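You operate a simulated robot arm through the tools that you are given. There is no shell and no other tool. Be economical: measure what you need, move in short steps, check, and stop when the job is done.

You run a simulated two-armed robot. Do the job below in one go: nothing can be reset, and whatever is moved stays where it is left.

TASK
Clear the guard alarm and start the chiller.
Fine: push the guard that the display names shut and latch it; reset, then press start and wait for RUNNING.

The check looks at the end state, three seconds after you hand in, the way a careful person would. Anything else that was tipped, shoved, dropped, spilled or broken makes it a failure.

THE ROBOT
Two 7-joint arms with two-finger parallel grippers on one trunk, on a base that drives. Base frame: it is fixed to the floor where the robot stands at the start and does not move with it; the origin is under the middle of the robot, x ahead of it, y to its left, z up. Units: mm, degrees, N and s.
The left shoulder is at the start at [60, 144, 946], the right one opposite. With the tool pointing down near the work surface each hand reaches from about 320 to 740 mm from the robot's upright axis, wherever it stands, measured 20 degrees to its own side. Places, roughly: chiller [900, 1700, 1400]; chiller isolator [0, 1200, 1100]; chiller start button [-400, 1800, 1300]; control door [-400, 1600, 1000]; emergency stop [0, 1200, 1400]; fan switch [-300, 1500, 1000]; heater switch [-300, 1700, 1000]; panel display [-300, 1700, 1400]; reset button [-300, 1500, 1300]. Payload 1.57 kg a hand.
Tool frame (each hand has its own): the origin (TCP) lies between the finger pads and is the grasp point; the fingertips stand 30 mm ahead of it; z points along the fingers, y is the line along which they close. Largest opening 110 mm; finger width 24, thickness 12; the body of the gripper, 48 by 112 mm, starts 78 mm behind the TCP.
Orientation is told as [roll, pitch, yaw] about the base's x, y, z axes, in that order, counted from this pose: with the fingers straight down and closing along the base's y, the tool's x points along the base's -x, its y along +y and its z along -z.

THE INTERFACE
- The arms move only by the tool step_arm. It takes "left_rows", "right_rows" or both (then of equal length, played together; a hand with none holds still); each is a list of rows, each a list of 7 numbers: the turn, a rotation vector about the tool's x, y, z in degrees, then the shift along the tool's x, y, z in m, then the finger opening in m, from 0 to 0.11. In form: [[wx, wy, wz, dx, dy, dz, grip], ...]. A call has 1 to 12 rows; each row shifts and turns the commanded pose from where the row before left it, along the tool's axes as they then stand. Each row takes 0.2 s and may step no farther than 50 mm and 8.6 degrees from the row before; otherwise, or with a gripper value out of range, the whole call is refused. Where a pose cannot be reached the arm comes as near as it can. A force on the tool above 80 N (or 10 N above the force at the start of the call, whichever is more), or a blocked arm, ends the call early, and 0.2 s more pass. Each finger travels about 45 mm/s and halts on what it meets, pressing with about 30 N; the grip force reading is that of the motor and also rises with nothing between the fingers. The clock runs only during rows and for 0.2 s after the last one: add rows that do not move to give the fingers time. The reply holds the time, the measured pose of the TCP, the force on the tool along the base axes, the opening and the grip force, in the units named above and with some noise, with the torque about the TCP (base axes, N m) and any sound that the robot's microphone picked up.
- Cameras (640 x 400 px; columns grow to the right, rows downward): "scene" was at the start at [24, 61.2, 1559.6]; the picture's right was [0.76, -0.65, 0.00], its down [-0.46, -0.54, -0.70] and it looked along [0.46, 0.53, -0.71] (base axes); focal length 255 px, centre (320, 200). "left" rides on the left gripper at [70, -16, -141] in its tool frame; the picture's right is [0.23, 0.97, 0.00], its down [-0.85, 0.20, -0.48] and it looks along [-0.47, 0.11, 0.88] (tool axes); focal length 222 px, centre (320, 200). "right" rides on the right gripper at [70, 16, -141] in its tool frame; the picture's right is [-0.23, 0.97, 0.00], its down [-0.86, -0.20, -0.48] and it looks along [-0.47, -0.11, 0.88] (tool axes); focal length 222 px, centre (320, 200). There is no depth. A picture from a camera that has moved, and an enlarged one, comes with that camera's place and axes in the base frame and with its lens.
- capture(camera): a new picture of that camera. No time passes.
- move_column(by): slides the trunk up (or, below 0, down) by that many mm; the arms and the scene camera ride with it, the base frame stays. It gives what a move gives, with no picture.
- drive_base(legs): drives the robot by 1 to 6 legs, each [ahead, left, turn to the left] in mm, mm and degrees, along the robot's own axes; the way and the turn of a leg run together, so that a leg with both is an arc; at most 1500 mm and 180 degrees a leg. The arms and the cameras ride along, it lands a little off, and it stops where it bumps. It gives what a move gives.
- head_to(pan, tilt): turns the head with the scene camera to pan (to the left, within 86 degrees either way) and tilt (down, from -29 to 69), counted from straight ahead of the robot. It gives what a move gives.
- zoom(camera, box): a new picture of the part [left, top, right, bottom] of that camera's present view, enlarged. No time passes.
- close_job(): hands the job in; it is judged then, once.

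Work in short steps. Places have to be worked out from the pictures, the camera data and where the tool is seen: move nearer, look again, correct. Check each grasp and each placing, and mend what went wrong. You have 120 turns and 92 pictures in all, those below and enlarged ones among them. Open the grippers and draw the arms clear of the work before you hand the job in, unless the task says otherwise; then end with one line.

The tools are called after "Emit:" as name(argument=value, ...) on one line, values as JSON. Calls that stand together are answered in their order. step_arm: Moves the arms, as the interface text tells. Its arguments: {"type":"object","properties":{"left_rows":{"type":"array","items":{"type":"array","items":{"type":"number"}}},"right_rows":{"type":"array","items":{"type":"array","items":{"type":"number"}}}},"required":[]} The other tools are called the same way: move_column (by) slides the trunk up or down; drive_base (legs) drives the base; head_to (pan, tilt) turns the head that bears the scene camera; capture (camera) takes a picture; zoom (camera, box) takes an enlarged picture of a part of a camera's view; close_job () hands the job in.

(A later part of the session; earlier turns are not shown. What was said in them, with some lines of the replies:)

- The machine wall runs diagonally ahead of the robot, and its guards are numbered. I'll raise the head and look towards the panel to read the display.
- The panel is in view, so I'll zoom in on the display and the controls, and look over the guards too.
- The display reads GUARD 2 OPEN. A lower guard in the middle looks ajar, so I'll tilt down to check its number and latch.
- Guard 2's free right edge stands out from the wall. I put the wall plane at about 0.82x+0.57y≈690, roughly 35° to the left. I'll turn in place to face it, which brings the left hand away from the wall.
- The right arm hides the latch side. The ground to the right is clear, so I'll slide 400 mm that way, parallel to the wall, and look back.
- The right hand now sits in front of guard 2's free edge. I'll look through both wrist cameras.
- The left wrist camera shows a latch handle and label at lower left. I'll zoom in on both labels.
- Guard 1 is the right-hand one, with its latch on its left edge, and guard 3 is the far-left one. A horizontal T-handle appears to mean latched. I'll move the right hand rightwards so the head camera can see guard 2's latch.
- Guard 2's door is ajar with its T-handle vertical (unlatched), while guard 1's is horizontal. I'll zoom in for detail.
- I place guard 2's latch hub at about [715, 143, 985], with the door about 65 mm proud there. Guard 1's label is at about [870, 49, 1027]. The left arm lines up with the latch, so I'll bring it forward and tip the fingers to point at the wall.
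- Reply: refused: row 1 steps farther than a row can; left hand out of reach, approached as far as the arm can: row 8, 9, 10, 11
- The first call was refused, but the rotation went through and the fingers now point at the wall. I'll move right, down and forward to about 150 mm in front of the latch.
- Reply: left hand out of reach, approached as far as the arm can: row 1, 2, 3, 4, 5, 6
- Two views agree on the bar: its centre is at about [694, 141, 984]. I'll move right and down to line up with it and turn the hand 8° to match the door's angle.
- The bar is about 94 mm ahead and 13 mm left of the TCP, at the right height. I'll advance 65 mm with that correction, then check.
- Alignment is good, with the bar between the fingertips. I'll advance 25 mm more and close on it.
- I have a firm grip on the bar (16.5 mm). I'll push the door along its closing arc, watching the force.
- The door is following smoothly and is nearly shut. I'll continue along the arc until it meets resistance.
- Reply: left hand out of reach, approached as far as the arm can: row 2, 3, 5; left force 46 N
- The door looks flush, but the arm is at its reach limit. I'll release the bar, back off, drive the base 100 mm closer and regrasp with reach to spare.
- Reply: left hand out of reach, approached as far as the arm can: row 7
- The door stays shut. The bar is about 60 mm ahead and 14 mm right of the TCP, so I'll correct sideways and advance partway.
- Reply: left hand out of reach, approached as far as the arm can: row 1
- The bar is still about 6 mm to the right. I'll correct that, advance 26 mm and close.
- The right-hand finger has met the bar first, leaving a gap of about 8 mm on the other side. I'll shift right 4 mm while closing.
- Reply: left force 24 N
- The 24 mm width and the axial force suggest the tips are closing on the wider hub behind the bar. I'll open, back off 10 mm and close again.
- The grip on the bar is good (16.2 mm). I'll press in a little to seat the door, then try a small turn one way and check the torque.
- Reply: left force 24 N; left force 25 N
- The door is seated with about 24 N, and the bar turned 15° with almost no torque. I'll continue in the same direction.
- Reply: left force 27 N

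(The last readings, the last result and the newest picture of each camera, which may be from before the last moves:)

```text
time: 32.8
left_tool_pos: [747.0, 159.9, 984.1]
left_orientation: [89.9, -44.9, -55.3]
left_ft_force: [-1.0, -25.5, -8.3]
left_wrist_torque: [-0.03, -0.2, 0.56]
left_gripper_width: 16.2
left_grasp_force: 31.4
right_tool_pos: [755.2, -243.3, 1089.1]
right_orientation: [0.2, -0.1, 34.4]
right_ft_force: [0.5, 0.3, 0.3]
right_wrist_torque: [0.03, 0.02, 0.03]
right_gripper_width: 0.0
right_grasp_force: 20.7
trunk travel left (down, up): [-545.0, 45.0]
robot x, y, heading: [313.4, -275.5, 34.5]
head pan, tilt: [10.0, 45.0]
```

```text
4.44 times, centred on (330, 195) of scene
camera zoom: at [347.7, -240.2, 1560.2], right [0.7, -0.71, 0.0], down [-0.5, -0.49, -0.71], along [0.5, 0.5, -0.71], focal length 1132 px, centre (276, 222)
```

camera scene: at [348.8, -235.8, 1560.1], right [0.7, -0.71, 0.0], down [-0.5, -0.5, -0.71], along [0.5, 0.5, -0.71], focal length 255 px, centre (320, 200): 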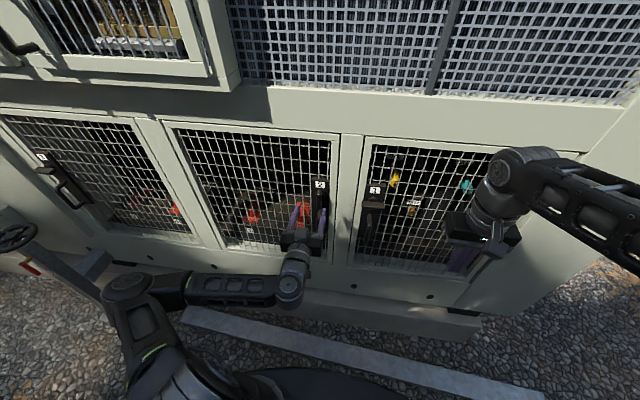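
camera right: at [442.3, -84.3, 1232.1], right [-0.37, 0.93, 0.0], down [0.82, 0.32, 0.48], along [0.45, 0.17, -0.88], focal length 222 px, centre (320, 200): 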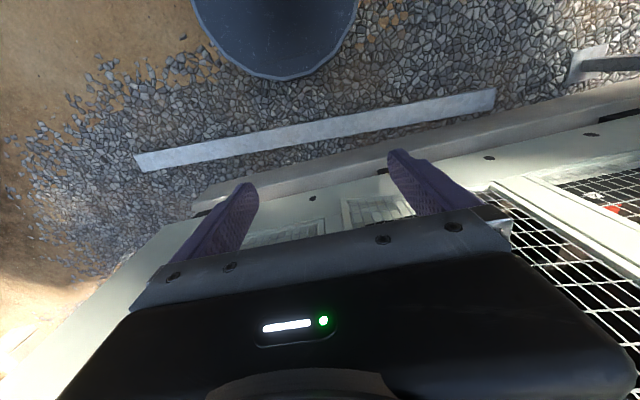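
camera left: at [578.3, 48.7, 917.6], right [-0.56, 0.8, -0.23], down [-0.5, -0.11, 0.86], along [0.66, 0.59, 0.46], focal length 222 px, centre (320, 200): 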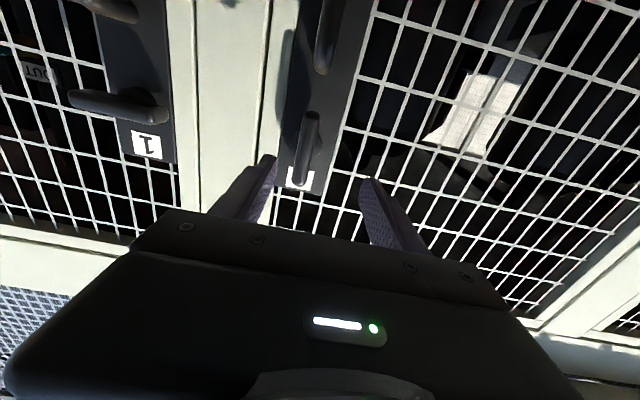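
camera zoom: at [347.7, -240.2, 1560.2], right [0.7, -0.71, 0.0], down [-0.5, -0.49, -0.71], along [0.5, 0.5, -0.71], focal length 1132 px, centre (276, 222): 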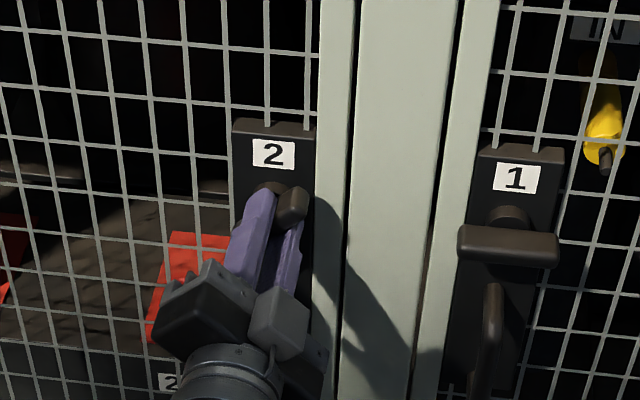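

The bar is turning with the hand, its top going right, and the forces stay modest. I'll continue towards 90°.

Emit:
step_arm(left_rows=[[0, 0, 6, 0, 0, 0, 0.0], [0, 0, 6, 0, 0, 0, 0.0], [0, 0, 6, 0, 0, 0, 0.0], [0, 0, 6, 0, 0, 0, 0.0], [0, 0, 6, 0, 0, 0, 0.0], [0, 0, 6, 0, 0, 0, 0.0], [0, 0, 6, 0, 0, 0, 0.0], [0, 0, 3, 0, 0, 0, 0.0]])

Emit:
zoom(camera="scene", box=[270, 150, 390, 240])

```text
time: 34.6
left_tool_pos: [746.7, 162.3, 981.2]
left_orientation: [89.5, 0.2, -55.5]
left_ft_force: [1.0, -25.0, -32.1]
left_wrist_torque: [-0.14, -0.6, -0.18]
left_gripper_width: 16.1
left_grasp_force: 31.6
right_tool_pos: [757.2, -242.6, 1088.9]
right_orientation: [0.0, 0.2, 34.5]
right_ft_force: [-0.6, -0.2, -0.6]
right_wrist_torque: [0.0, 0.01, 0.01]
right_gripper_width: 0.4
right_grasp_force: 21.1
trunk travel left (down, up): [-545.0, 45.0]
robot x, y, heading: [313.9, -273.5, 34.4]
head pan, tilt: [10.0, 45.0]
```

```text
4.44 times, centred on (330, 195) of scene
camera zoom: at [349.5, -238.2, 1560.1], right [0.7, -0.71, 0.0], down [-0.51, -0.5, -0.71], along [0.5, 0.5, -0.71], focal length 1132 px, centre (276, 222)
```

zoom: 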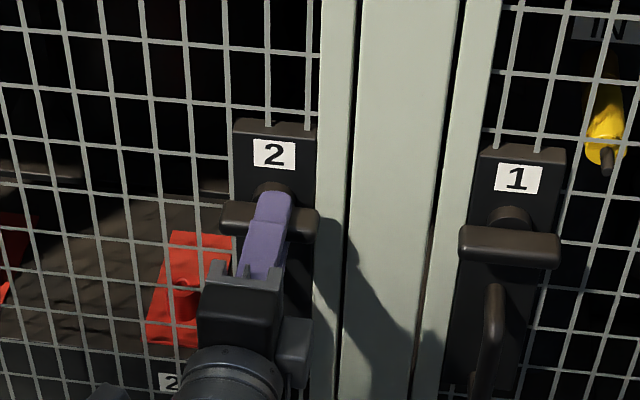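

The bar is now horizontal, matching guard 1. I'll open just enough to release it and back straight out.

Emit:
step_arm(left_rows=[[0, 0, 0, 0, 0, 0, 0.035], [0, 0, 0, 0, 0, 0, 0.035], [0, 0, 0, 0, 0, -0.03, 0.035], [0, 0, 0, 0, 0, -0.04, 0.035], [0, 0, 0, 0, 0, -0.04, 0.035], [0, 0, 0, 0, 0, -0.04, 0.035]])

Emit:
head_to(pan=50, tilt=15)

Emit:
capture(camera="scene")

```text
time: 36.0
left_tool_pos: [644.9, 137.4, 953.6]
left_orientation: [90.1, -0.1, -55.4]
left_ft_force: [0.9, 0.1, 0.3]
left_wrist_torque: [0.03, -0.02, 0.06]
left_gripper_width: 35.1
left_grasp_force: 0.1
left hand out of reach, approached as far as the arm can: row 4, 5, 6
right_tool_pos: [755.4, -241.8, 1088.6]
right_orientation: [0.0, -0.1, 34.5]
right_ft_force: [-0.3, 0.1, 0.0]
right_wrist_torque: [0.0, -0.03, 0.01]
right_gripper_width: 0.1
right_grasp_force: 20.8
trunk travel left (down, up): [-545.0, 45.0]
robot x, y, heading: [316.4, -275.0, 34.6]
head pan, tilt: [10.0, 45.0]
```

```text
time: 37.1
left_tool_pos: [645.2, 135.0, 954.4]
left_orientation: [89.9, -0.1, -55.3]
left_ft_force: [0.7, 0.4, -0.3]
left_wrist_torque: [-0.01, 0.0, 0.03]
left_gripper_width: 34.9
left_grasp_force: 0.0
right_tool_pos: [755.0, -242.5, 1088.5]
right_orientation: [0.0, 0.0, 34.6]
right_ft_force: [0.3, 0.3, 0.5]
right_wrist_torque: [-0.02, 0.02, 0.0]
right_gripper_width: 0.0
right_grasp_force: 21.4
trunk travel left (down, up): [-545.0, 45.0]
robot x, y, heading: [310.4, -278.2, 34.4]
head pan, tilt: [50.0, 15.0]
```

```text
56 pictures are left
camera scene: at [298.2, -201.0, 1607.0], right [1.0, -0.1, 0.0], down [-0.03, -0.26, -0.97], along [0.09, 0.96, -0.26], focal length 255 px, centre (320, 200)
```

scene: 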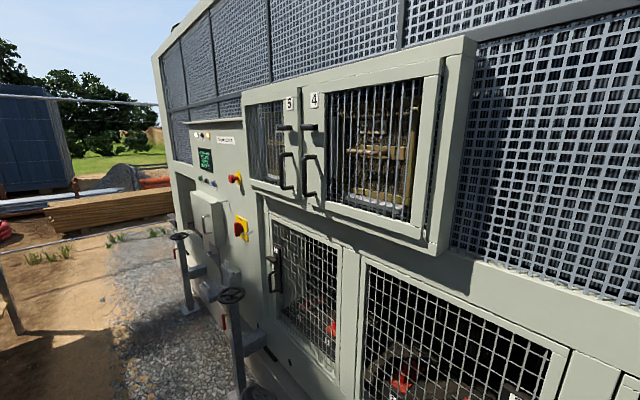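

I'll check the display and guard 2's latch once more.

Emit:
zoom(camera="scene", box=[185, 125, 255, 195])

Emit:
zoom(camera="scene", box=[120, 160, 320, 360])

```text
5.71 times, centred on (220, 160) of scene
camera zoom: at [298.2, -201.0, 1607.0], right [1.0, -0.1, 0.0], down [-0.03, -0.26, -0.97], along [0.09, 0.96, -0.26], focal length 1456 px, centre (891, 429)
```

zoom: 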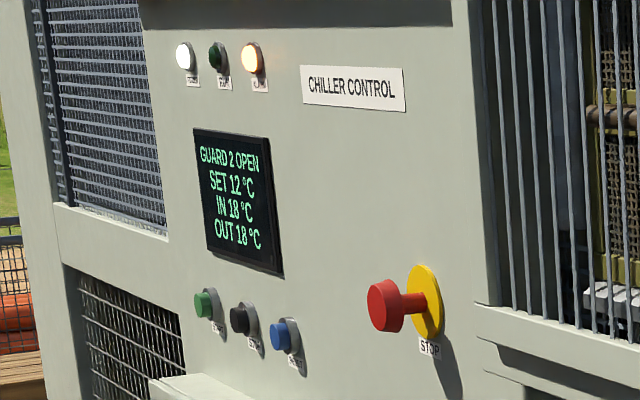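

```text
2.00 times, centred on (220, 260) of scene
camera zoom: at [298.2, -201.0, 1607.0], right [1.0, -0.1, 0.0], down [-0.03, -0.26, -0.97], along [0.09, 0.96, -0.26], focal length 509 px, centre (520, 80)
```

zoom: 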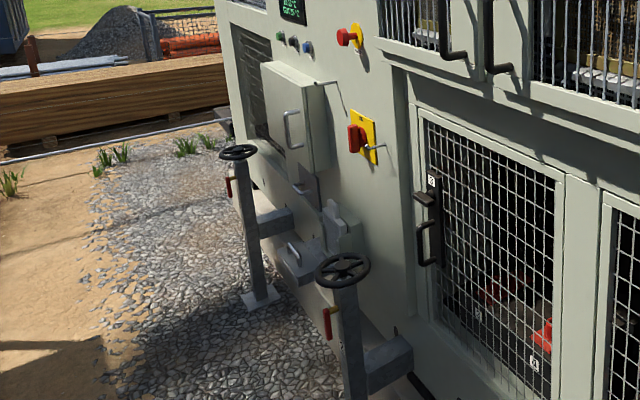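

The display still says GUARD 2 OPEN. The alarm may hold until reset, or the latch may not be fully home, so I'll look closely at the latch.

Emit:
head_to(pan=10, tilt=45)

Emit:
zoom(camera="scene", box=[220, 110, 400, 230])

Emit:
capture(camera="left")

```text
time: 38.1
left_tool_pos: [645.3, 135.5, 953.0]
left_orientation: [90.0, -0.1, -55.4]
left_ft_force: [0.3, 0.2, 0.0]
left_wrist_torque: [-0.02, 0.01, 0.01]
left_gripper_width: 35.1
left_grasp_force: 0.0
right_tool_pos: [755.0, -241.3, 1088.2]
right_orientation: [0.0, 0.1, 34.4]
right_ft_force: [0.3, 0.1, -0.7]
right_wrist_torque: [0.03, -0.02, -0.01]
right_gripper_width: 0.1
right_grasp_force: 21.5
trunk travel left (down, up): [-545.0, 45.0]
robot x, y, heading: [311.2, -277.9, 34.5]
head pan, tilt: [10.0, 45.0]
```

```text
3.33 times, centred on (310, 170) of scene
camera zoom: at [347.1, -236.8, 1560.2], right [0.7, -0.71, 0.0], down [-0.5, -0.5, -0.71], along [0.5, 0.5, -0.71], focal length 849 px, centre (353, 300)
```

zoom: 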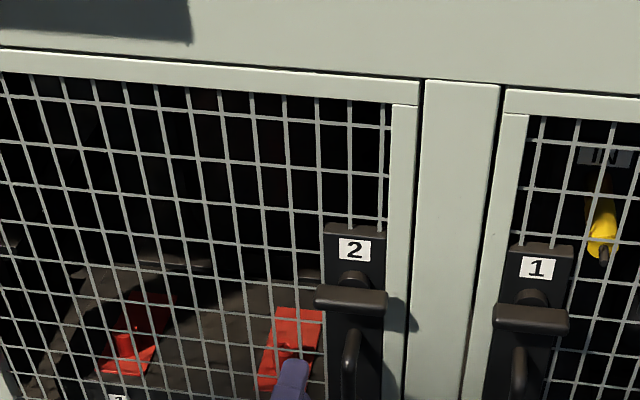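

```text
52 pictures are left
camera left: at [487.8, 113.1, 938.0], right [-0.13, 0.19, 0.97], down [0.09, -0.98, 0.2], along [0.99, 0.12, 0.11], focal length 222 px, centre (320, 200)
```

left: 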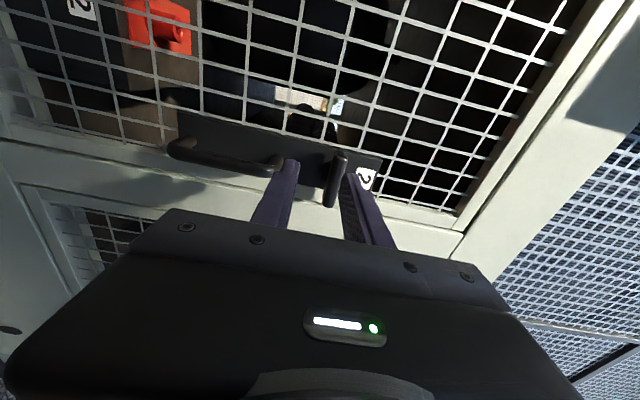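

The door is flush and the bar is horizontal, so the alarm most likely holds until reset. I'll back away from the wall, clear of the handwheel posts, and slide left toward the panel in stages.

Emit:
drive_base(legs=[[-220, 0, 0], [0, 800, 0]])

Emit:
head_to(pan=35, tilt=25)

Emit:
capture(camera="scene")

```text
time: 43.7
left_tool_pos: [9.8, 667.5, 953.5]
left_orientation: [90.0, 0.0, -55.0]
left_ft_force: [0.2, -0.1, 0.1]
left_wrist_torque: [-0.01, 0.03, -0.01]
left_gripper_width: 34.7
left_grasp_force: 0.0
right_tool_pos: [122.7, 290.0, 1089.3]
right_orientation: [0.0, 0.1, 35.0]
right_ft_force: [-0.4, 0.6, 0.6]
right_wrist_torque: [-0.01, 0.01, 0.03]
right_gripper_width: 0.0
right_grasp_force: 20.9
trunk travel left (down, up): [-545.0, 45.0]
robot x, y, heading: [-320.1, 250.2, 34.8]
head pan, tilt: [10.0, 45.0]
```

```text
time: 44.6
left_tool_pos: [9.6, 666.5, 954.5]
left_orientation: [90.0, -0.1, -54.9]
left_ft_force: [0.5, 0.7, 0.9]
left_wrist_torque: [-0.01, -0.01, 0.02]
left_gripper_width: 34.8
left_grasp_force: 0.1
right_tool_pos: [122.9, 289.3, 1089.1]
right_orientation: [-0.1, 0.0, 35.1]
right_ft_force: [-0.9, -1.2, -0.1]
right_wrist_torque: [-0.01, -0.02, 0.01]
right_gripper_width: 0.3
right_grasp_force: 21.4
trunk travel left (down, up): [-545.0, 45.0]
robot x, y, heading: [-319.4, 250.5, 34.7]
head pan, tilt: [35.0, 25.0]
```

```text
51 pictures are left
camera scene: at [-311.1, 320.3, 1590.7], right [0.94, -0.34, 0.0], down [-0.15, -0.4, -0.91], along [0.31, 0.85, -0.42], focal length 255 px, centre (320, 200)
```

scene: 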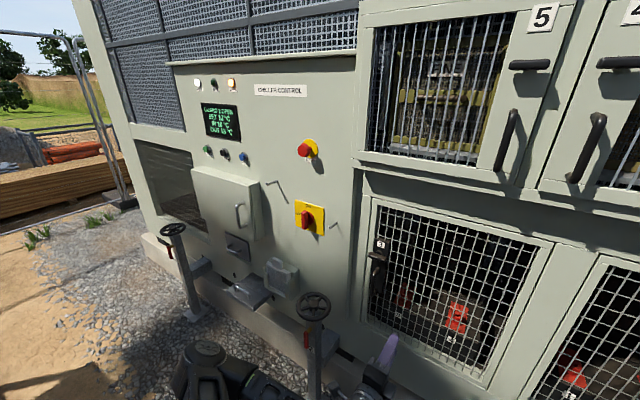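

The posts look clear of the arms' path: wheel tops are at about z 780 and the near post at about [-75, 1025]. I'll back off another 80 mm and slide left 900 mm.

Emit:
drive_base(legs=[[-80, 0, 0], [0, 900, 0]])

Emit:
head_to(pan=5, tilt=25)

Emit:
capture(camera="scene")

```text
time: 49.9
left_tool_pos: [-561.3, 1354.5, 954.3]
left_orientation: [90.0, -0.1, -55.4]
left_ft_force: [0.2, 0.3, 0.5]
left_wrist_torque: [0.01, 0.03, 0.0]
left_gripper_width: 34.9
left_grasp_force: 0.0
right_tool_pos: [-451.2, 976.5, 1087.9]
right_orientation: [0.0, 0.0, 34.5]
right_ft_force: [-0.1, 1.1, -0.5]
right_wrist_torque: [-0.01, 0.01, -0.01]
right_gripper_width: 0.0
right_grasp_force: 21.6
trunk travel left (down, up): [-545.0, 45.0]
robot x, y, heading: [-892.6, 936.5, 34.8]
head pan, tilt: [35.0, 25.0]
```

```text
time: 50.9
left_tool_pos: [-560.3, 1354.4, 954.4]
left_orientation: [90.1, -0.1, -55.4]
left_ft_force: [0.1, -0.4, -0.3]
left_wrist_torque: [0.01, -0.01, 0.02]
left_gripper_width: 35.2
left_grasp_force: 0.1
right_tool_pos: [-451.8, 976.5, 1088.2]
right_orientation: [0.0, 0.0, 34.6]
right_ft_force: [-0.8, 0.3, -0.2]
right_wrist_torque: [0.01, 0.03, -0.01]
right_gripper_width: 0.0
right_grasp_force: 21.8
trunk travel left (down, up): [-545.0, 45.0]
robot x, y, heading: [-889.5, 938.6, 34.7]
head pan, tilt: [5.0, 25.0]
```

```text
50 pictures are left
camera scene: at [-845.7, 982.1, 1590.8], right [0.64, -0.77, 0.0], down [-0.33, -0.27, -0.91], along [0.7, 0.58, -0.42], focal length 255 px, centre (320, 200)
```

scene: 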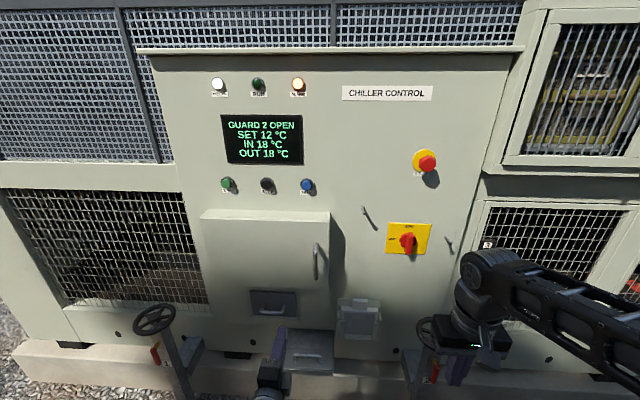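

I now have a clear view. Reset is at about [-245, 1538, 1267] and start at about [-413, 1755, 1269], with a box below them whose top is at about z 1186. I'll raise the trunk, lift the left hand to button height with fingers closed, and draw the right hand back a little.

Emit:
move_column(by=44)

Emit:
step_arm(left_rows=[[0, 0, 0, 0, 0.045, 0, 0.0], [0, 0, 0, 0, 0.045, 0, 0.0], [0, 0, 0, 0, 0.045, 0, 0.0], [0, 0, 0, 0, 0.045, 0, 0.0], [0, 0, 0, 0, 0.045, 0, 0.0], [0, 0, 0, 0, 0.045, 0, 0.0], [0, 0, 0, 0, 0, 0, 0]], right_rows=[[0, 0, 0, 0.02, 0, 0, 0.0], [0, 0, 0, 0.02, 0, 0, 0.0], [0, 0, 0, 0.02, 0, 0, 0.0], [0, 0, 0, 0, 0, 0, 0.0], [0, 0, 0, 0, 0, 0, 0.0], [0, 0, 0, 0, 0, 0, 0], [0, 0, 0, 0, 0, 0, 0]])

Emit:
capture(camera="scene")

```text
time: 51.8
left_tool_pos: [-559.6, 1356.1, 997.4]
left_orientation: [89.9, -0.1, -55.4]
left_ft_force: [0.5, -0.1, -0.2]
left_wrist_torque: [-0.02, 0.04, 0.01]
left_gripper_width: 34.8
left_grasp_force: 0.0
right_tool_pos: [-450.5, 975.8, 1132.8]
right_orientation: [0.1, 0.0, 34.6]
right_ft_force: [-0.4, 0.3, 0.2]
right_wrist_torque: [0.01, -0.04, -0.02]
right_gripper_width: 0.1
right_grasp_force: 22.1
trunk travel left (down, up): [-589.0, 1.0]
robot x, y, heading: [-891.7, 941.9, 34.6]
head pan, tilt: [5.0, 25.0]
```

```text
time: 53.4
left_tool_pos: [-521.6, 1374.3, 1250.8]
left_orientation: [90.0, -0.2, -55.5]
left_ft_force: [0.5, -0.1, 0.1]
left_wrist_torque: [0.04, 0.0, 0.01]
left_gripper_width: 0.2
left_grasp_force: 21.4
left hand out of reach, approached as far as the arm can: row 1, 2, 3
right_tool_pos: [-499.3, 940.2, 1133.7]
right_orientation: [0.1, 0.0, 34.6]
right_ft_force: [0.5, 0.4, -0.1]
right_wrist_torque: [0.01, 0.0, 0.0]
right_gripper_width: 0.1
right_grasp_force: 21.2
trunk travel left (down, up): [-589.0, 1.0]
robot x, y, heading: [-890.2, 937.8, 34.7]
head pan, tilt: [5.0, 25.0]
```

```text
49 pictures are left
camera scene: at [-845.9, 981.7, 1634.8], right [0.64, -0.77, 0.0], down [-0.33, -0.27, -0.91], along [0.7, 0.58, -0.42], focal length 255 px, centre (320, 200)
```

scene: 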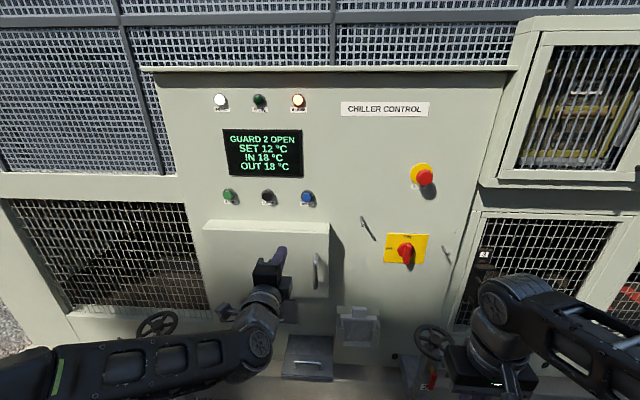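

The hand is at button height. I'll pull it back 80 mm for safety, then drive forward 250 mm and left 100 mm.

Emit:
step_arm(left_rows=[[0, 0, 0, 0, 0.008, -0.04, 0.0], [0, 0, 0, 0, 0.008, -0.04, 0.0], [0, 0, 0, 0, 0, 0, 0.0]])

Emit:
drive_base(legs=[[250, 0, 0], [0, 100, 0]])

Emit:
capture(camera="scene")

Emit:
capture(camera="left")

```text
time: 54.1
left_tool_pos: [-559.8, 1336.7, 1289.8]
left_orientation: [89.9, 0.0, -55.4]
left_ft_force: [-0.7, 0.1, 0.2]
left_wrist_torque: [-0.02, 0.02, -0.03]
left_gripper_width: 0.0
left_grasp_force: 21.0
left hand out of reach, approached as far as the arm can: row 1, 2
right_tool_pos: [-499.7, 940.8, 1134.1]
right_orientation: [-0.1, 0.0, 34.5]
right_ft_force: [-0.5, -0.3, -0.7]
right_wrist_torque: [-0.01, 0.0, -0.02]
right_gripper_width: 0.0
right_grasp_force: 21.3
trunk travel left (down, up): [-589.0, 1.0]
robot x, y, heading: [-890.2, 940.5, 34.8]
head pan, tilt: [5.0, 25.0]
```

```text
time: 56.7
left_tool_pos: [-406.1, 1566.2, 1288.9]
left_orientation: [89.9, -0.1, -55.2]
left_ft_force: [-0.7, 1.0, -0.4]
left_wrist_torque: [-0.02, -0.01, -0.02]
left_gripper_width: 0.0
left_grasp_force: 21.7
right_tool_pos: [-347.2, 1168.9, 1134.0]
right_orientation: [-0.2, 0.0, 34.7]
right_ft_force: [0.9, 0.8, -0.1]
right_wrist_torque: [-0.03, -0.01, -0.01]
right_gripper_width: 0.0
right_grasp_force: 21.7
trunk travel left (down, up): [-589.0, 1.0]
robot x, y, heading: [-739.4, 1167.0, 34.9]
head pan, tilt: [5.0, 25.0]
```

```text
48 pictures are left
camera scene: at [-693.3, 1210.1, 1634.8], right [0.64, -0.77, 0.0], down [-0.32, -0.27, -0.91], along [0.7, 0.58, -0.42], focal length 255 px, centre (320, 200)
```

scene: 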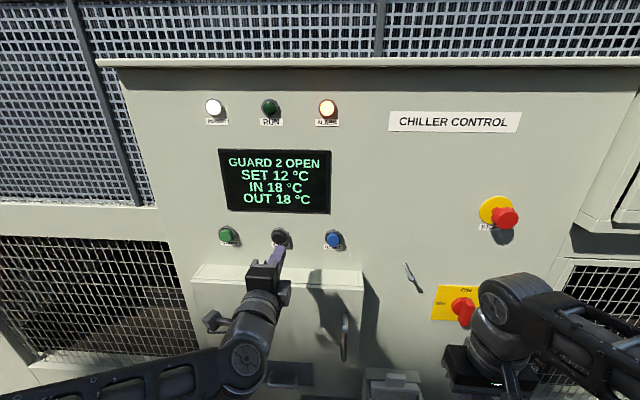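

```text
47 pictures are left
camera left: at [-565.3, 1541.6, 1273.6], right [-0.13, 0.19, 0.97], down [0.09, -0.97, 0.2], along [0.99, 0.12, 0.11], focal length 222 px, centre (320, 200)
```

left: 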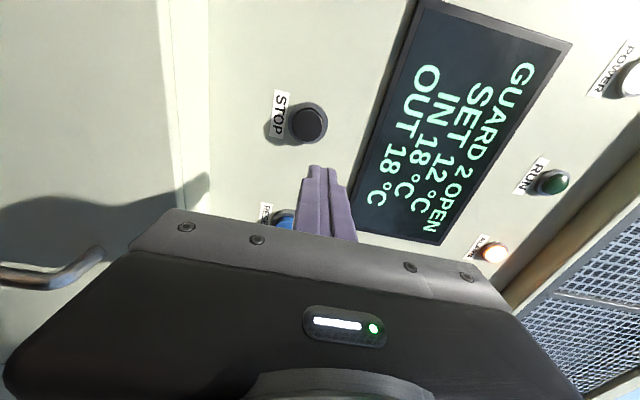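

Triangulation gives reset at about [-240, 1541, 1263], stop at [-321, 1653] and start at [-404, 1765]. From the TCP, reset is 115 mm right, 26 mm down and 122 mm ahead. I'll line up and approach to about 35 mm off.

Emit:
step_arm(left_rows=[[0, 0, 0, -0.039, -0.009, 0, 0.0], [0, 0, 0, -0.038, -0.009, 0, 0.0], [0, 0, 0, -0.038, -0.008, 0, 0.0], [0, 0, 0, 0, 0, 0.03, 0.0], [0, 0, 0, 0, 0, 0.027, 0.0], [0, 0, 0, 0, 0, 0, 0.0]])

Emit:
capture(camera="left")

Emit:
zoom(camera="scene", box=[260, 190, 420, 310])

```text
time: 58.1
left_tool_pos: [-294.7, 1502.7, 1262.1]
left_orientation: [89.9, -0.2, -55.1]
left_ft_force: [-0.5, 0.8, 0.2]
left_wrist_torque: [-0.02, 0.0, -0.01]
left_gripper_width: 0.0
left_grasp_force: 21.3
right_tool_pos: [-345.0, 1167.8, 1133.9]
right_orientation: [0.0, 0.0, 34.7]
right_ft_force: [0.2, 0.0, 1.7]
right_wrist_torque: [0.0, 0.02, 0.01]
right_gripper_width: 0.2
right_grasp_force: 21.6
trunk travel left (down, up): [-589.0, 1.0]
robot x, y, heading: [-740.3, 1168.7, 34.7]
head pan, tilt: [5.0, 25.0]
```

```text
46 pictures are left
camera left: at [-452.8, 1477.2, 1247.7], right [-0.13, 0.19, 0.97], down [0.1, -0.97, 0.2], along [0.99, 0.12, 0.11], focal length 222 px, centre (320, 200)
```

left: 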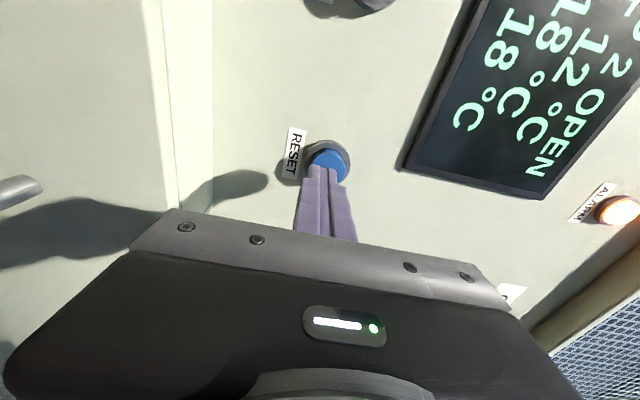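

```text
3.33 times, centred on (340, 250) of scene
camera zoom: at [-692.8, 1208.8, 1634.8], right [0.64, -0.77, 0.0], down [-0.33, -0.27, -0.91], along [0.7, 0.58, -0.42], focal length 849 px, centre (253, 33)
```

zoom: 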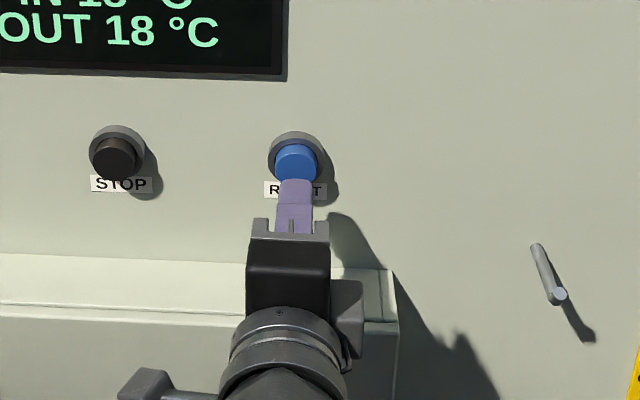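

I'm aligned, with the cap about 36 mm beyond the tips and about 5 mm above the axis. I'll press in with small steps.

Emit:
step_arm(left_rows=[[0, 0, 0, 0, 0.005, 0.012, 0.0], [0, 0, 0, 0, 0, 0.01, 0.0], [0, 0, 0, 0, 0, 0.006, 0.0], [0, 0, 0, 0, 0, 0.004, 0.0], [0, 0, 0, 0, 0, 0.004, 0.0], [0, 0, 0, 0, 0, 0.004, 0.0]])

Emit:
zoom(camera="scene", box=[200, 90, 360, 290])

```text
time: 59.7
left_tool_pos: [-275.2, 1513.5, 1269.3]
left_orientation: [90.0, 0.0, -55.7]
left_ft_force: [-32.7, -14.4, -2.3]
left_wrist_torque: [-0.01, -0.09, 0.78]
left_gripper_width: 0.0
left_grasp_force: 21.8
right_tool_pos: [-357.7, 1163.0, 1137.4]
right_orientation: [-0.1, -0.6, 34.8]
right_ft_force: [-1.2, 0.6, -0.6]
right_wrist_torque: [0.02, -0.05, -0.01]
right_gripper_width: 0.0
right_grasp_force: 21.5
trunk travel left (down, up): [-589.0, 1.0]
robot x, y, heading: [-742.8, 1168.6, 34.9]
head pan, tilt: [5.0, 25.0]
stopped in row 6 (left hand): the force on the tool passed its limit at 81 N (the readings are from after the stop); the commanded pose is now the measured one
```

```text
2.00 times, centred on (280, 190) of scene
camera zoom: at [-709.2, 1201.3, 1635.7], right [0.64, -0.77, 0.0], down [-0.32, -0.27, -0.91], along [0.7, 0.58, -0.41], focal length 509 px, centre (400, 220)
```

zoom: 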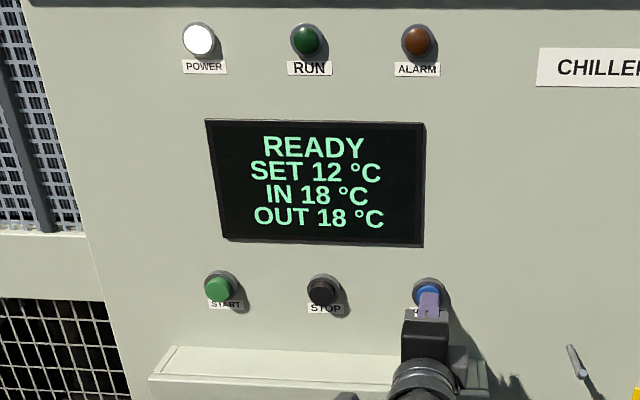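

READY is showing and the alarm lamp is off. I'll back off 60 mm and slide 279 mm left, in front of START.

Emit:
step_arm(left_rows=[[0, 0, 0, 0, 0, -0.03, 0.0], [0, 0, 0, 0, 0, -0.03, 0.0], [0, 0, 0, 0.046, 0, 0, 0.0], [0, 0, 0, 0.046, 0, 0, 0.0], [0, 0, 0, 0.046, 0, 0, 0.0], [0, 0, 0, 0.047, 0, 0, 0.0], [0, 0, 0, 0.047, 0, 0, 0.0], [0, 0, 0, 0.047, 0, 0, 0.0], [0, 0, 0, 0, 0, 0, 0]])

Emit:
capture(camera="left")

Emit:
capture(camera="scene")

```text
time: 61.7
left_tool_pos: [-471.9, 1719.7, 1265.7]
left_orientation: [89.5, 0.1, -55.5]
left_ft_force: [-0.3, -0.4, -0.1]
left_wrist_torque: [0.0, 0.01, 0.03]
left_gripper_width: 0.2
left_grasp_force: 21.1
right_tool_pos: [-346.5, 1166.8, 1135.3]
right_orientation: [0.0, 0.1, 34.7]
right_ft_force: [1.3, 0.3, -0.6]
right_wrist_torque: [-0.01, 0.01, -0.03]
right_gripper_width: 0.0
right_grasp_force: 21.3
trunk travel left (down, up): [-589.0, 1.0]
robot x, y, heading: [-737.1, 1163.7, 34.7]
head pan, tilt: [5.0, 25.0]
```

```text
43 pictures are left
camera left: at [-630.6, 1696.2, 1250.9], right [-0.12, 0.19, 0.97], down [0.09, -0.97, 0.2], along [0.99, 0.11, 0.1], focal length 222 px, centre (320, 200)
```

left: 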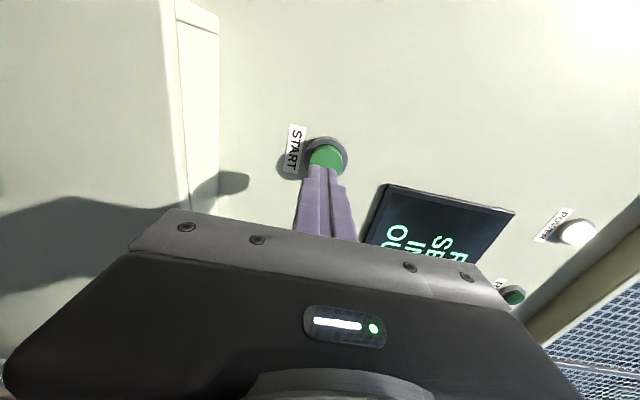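

```text
42 pictures are left
camera scene: at [-692.6, 1207.8, 1634.8], right [0.64, -0.77, 0.0], down [-0.33, -0.27, -0.91], along [0.7, 0.58, -0.42], focal length 255 px, centre (320, 200)
```

scene: 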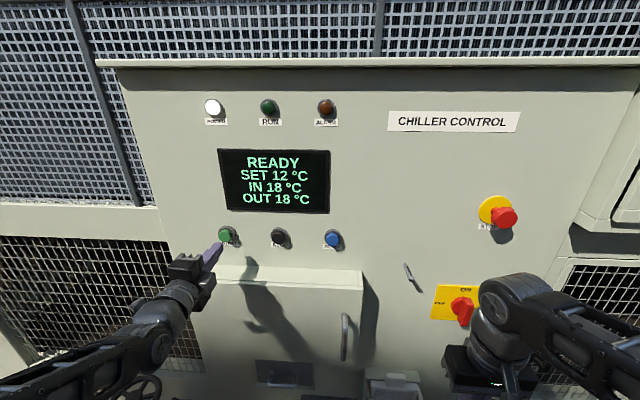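

START is lined up to within about 3 mm. I'll advance in small steps and press.

Emit:
step_arm(left_rows=[[0, 0, 0, 0.003, 0.002, 0.015, 0.0], [0, 0, 0, 0, 0, 0.012, 0.0], [0, 0, 0, 0, 0, 0.006, 0.0], [0, 0, 0, 0, 0, 0.004, 0.0], [0, 0, 0, 0, 0, 0.003, 0.0], [0, 0, 0, 0, 0, 0.003, 0.0]])

Emit:
zoom(camera="scene", box=[190, 90, 350, 290])

```text
time: 63.1
left_tool_pos: [-441.9, 1742.5, 1266.0]
left_orientation: [89.4, 0.0, -55.4]
left_ft_force: [-27.6, -20.3, -5.5]
left_wrist_torque: [0.01, 0.26, 0.36]
left_gripper_width: 0.0
left_grasp_force: 21.7
right_tool_pos: [-349.9, 1165.5, 1136.0]
right_orientation: [0.0, -0.1, 34.8]
right_ft_force: [0.9, -0.2, -0.6]
right_wrist_torque: [-0.01, -0.02, 0.01]
right_gripper_width: 0.2
right_grasp_force: 21.6
trunk travel left (down, up): [-589.0, 1.0]
robot x, y, heading: [-738.9, 1169.6, 35.0]
head pan, tilt: [5.0, 25.0]
```

```text
2.00 times, centred on (270, 190) of scene
camera zoom: at [-698.5, 1204.6, 1634.9], right [0.64, -0.77, 0.0], down [-0.32, -0.27, -0.91], along [0.7, 0.58, -0.42], focal length 509 px, centre (420, 220)
```

zoom: 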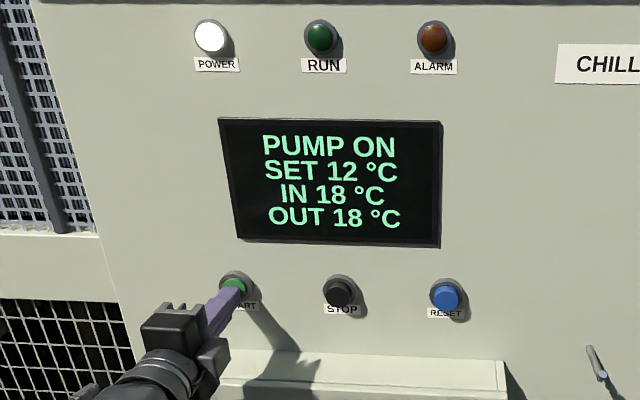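

PUMP ON is showing, so the start sequence is running. I'll withdraw the hand, open the gripper and wait.

Emit:
step_arm(left_rows=[[0, 0, 0, 0, 0, -0.04, 0.0], [0, 0, 0, 0, 0, -0.04, 0.0], [0, 0, 0, 0, 0, -0.03, 0.05], [0, 0, 0, 0, 0, 0, 0.05], [0, 0, 0, 0, 0, 0, 0.05], [0, 0, 0, 0, 0, 0, 0.05], [0, 0, 0, 0, 0, 0, 0.05], [0, 0, 0, 0, 0, 0, 0.05], [0, 0, 0, 0, 0, 0, 0.05], [0, 0, 0, 0, 0, 0, 0.05], [0, 0, 0, 0, 0, 0, 0.05], [0, 0, 0, 0, 0, 0, 0.05]], right_rows=[[0, 0, 0, 0, 0, 0, 0.05], [0, 0, 0, 0, 0, 0, 0.05], [0, 0, 0, 0, 0, 0, 0.05], [0, 0, 0, 0, 0, 0, 0.05], [0, 0, 0, 0, 0, 0, 0.05], [0, 0, 0, 0, 0, 0, 0.05], [0, 0, 0, 0, 0, 0, 0.05], [0, 0, 0, 0, 0, 0, 0.05], [0, 0, 0, 0, 0, 0, 0.05], [0, 0, 0, 0, 0, 0, 0.05], [0, 0, 0, 0, 0, 0, 0.05], [0, 0, 0, 0, 0, 0, 0.05]])

Emit:
capture(camera="scene")

```text
time: 65.7
left_tool_pos: [-521.4, 1695.9, 1279.0]
left_orientation: [89.3, 0.1, -55.6]
left_ft_force: [0.5, 0.3, 0.5]
left_wrist_torque: [-0.01, 0.01, 0.01]
left_gripper_width: 50.2
left_grasp_force: 0.1
left hand out of reach, approached as far as the arm can: row 3
right_tool_pos: [-346.4, 1168.1, 1134.2]
right_orientation: [-0.1, 0.0, 34.7]
right_ft_force: [-0.2, -0.3, -0.2]
right_wrist_torque: [-0.03, 0.01, -0.01]
right_gripper_width: 50.3
right_grasp_force: 0.1
trunk travel left (down, up): [-589.0, 1.0]
robot x, y, heading: [-744.4, 1164.5, 34.5]
head pan, tilt: [5.0, 25.0]
```

```text
40 pictures are left
camera scene: at [-693.0, 1208.2, 1634.8], right [0.64, -0.77, 0.0], down [-0.33, -0.27, -0.91], along [0.7, 0.58, -0.42], focal length 255 px, centre (320, 200)
```

scene: 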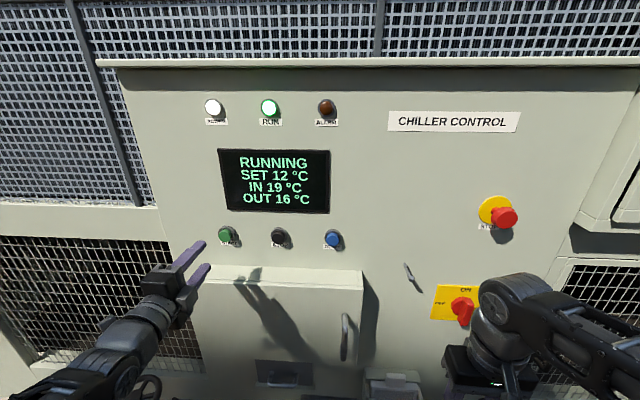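

RUNNING is showing with the run lamp lit and the alarm lamp off. I'll back the base straight out the way it came and check once more.

Emit:
drive_base(legs=[[-200, 0, 0]])

Emit:
capture(camera="scene")

```text
time: 67.3
left_tool_pos: [-688.8, 1580.8, 1280.0]
left_orientation: [89.5, 0.0, -55.5]
left_ft_force: [0.7, 0.0, 0.1]
left_wrist_torque: [-0.01, 0.02, 0.01]
left_gripper_width: 50.1
left_grasp_force: 0.1
right_tool_pos: [-514.2, 1051.6, 1134.7]
right_orientation: [-0.1, -0.1, 34.7]
right_ft_force: [-0.5, -0.3, 0.9]
right_wrist_torque: [0.03, -0.04, 0.01]
right_gripper_width: 49.9
right_grasp_force: 0.2
trunk travel left (down, up): [-589.0, 1.0]
robot x, y, heading: [-906.6, 1050.3, 34.8]
head pan, tilt: [5.0, 25.0]
```

```text
39 pictures are left
camera scene: at [-860.9, 1091.9, 1634.9], right [0.64, -0.77, 0.0], down [-0.32, -0.27, -0.91], along [0.7, 0.58, -0.42], focal length 255 px, centre (320, 200)
```

scene: 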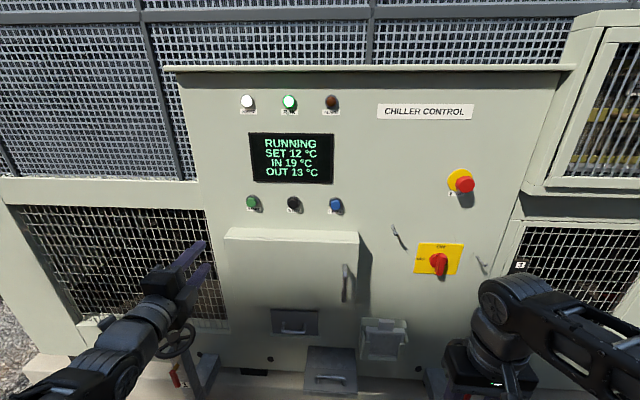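

The chiller is still RUNNING with the outlet temperature falling, the arms are clear and the grippers are open. I'm handing in.

Emit:
close_job()

```text
The job is handed in.
```

Guard 2 is shut and latched, the alarm is reset, and the chiller was showing RUNNING when I handed in.
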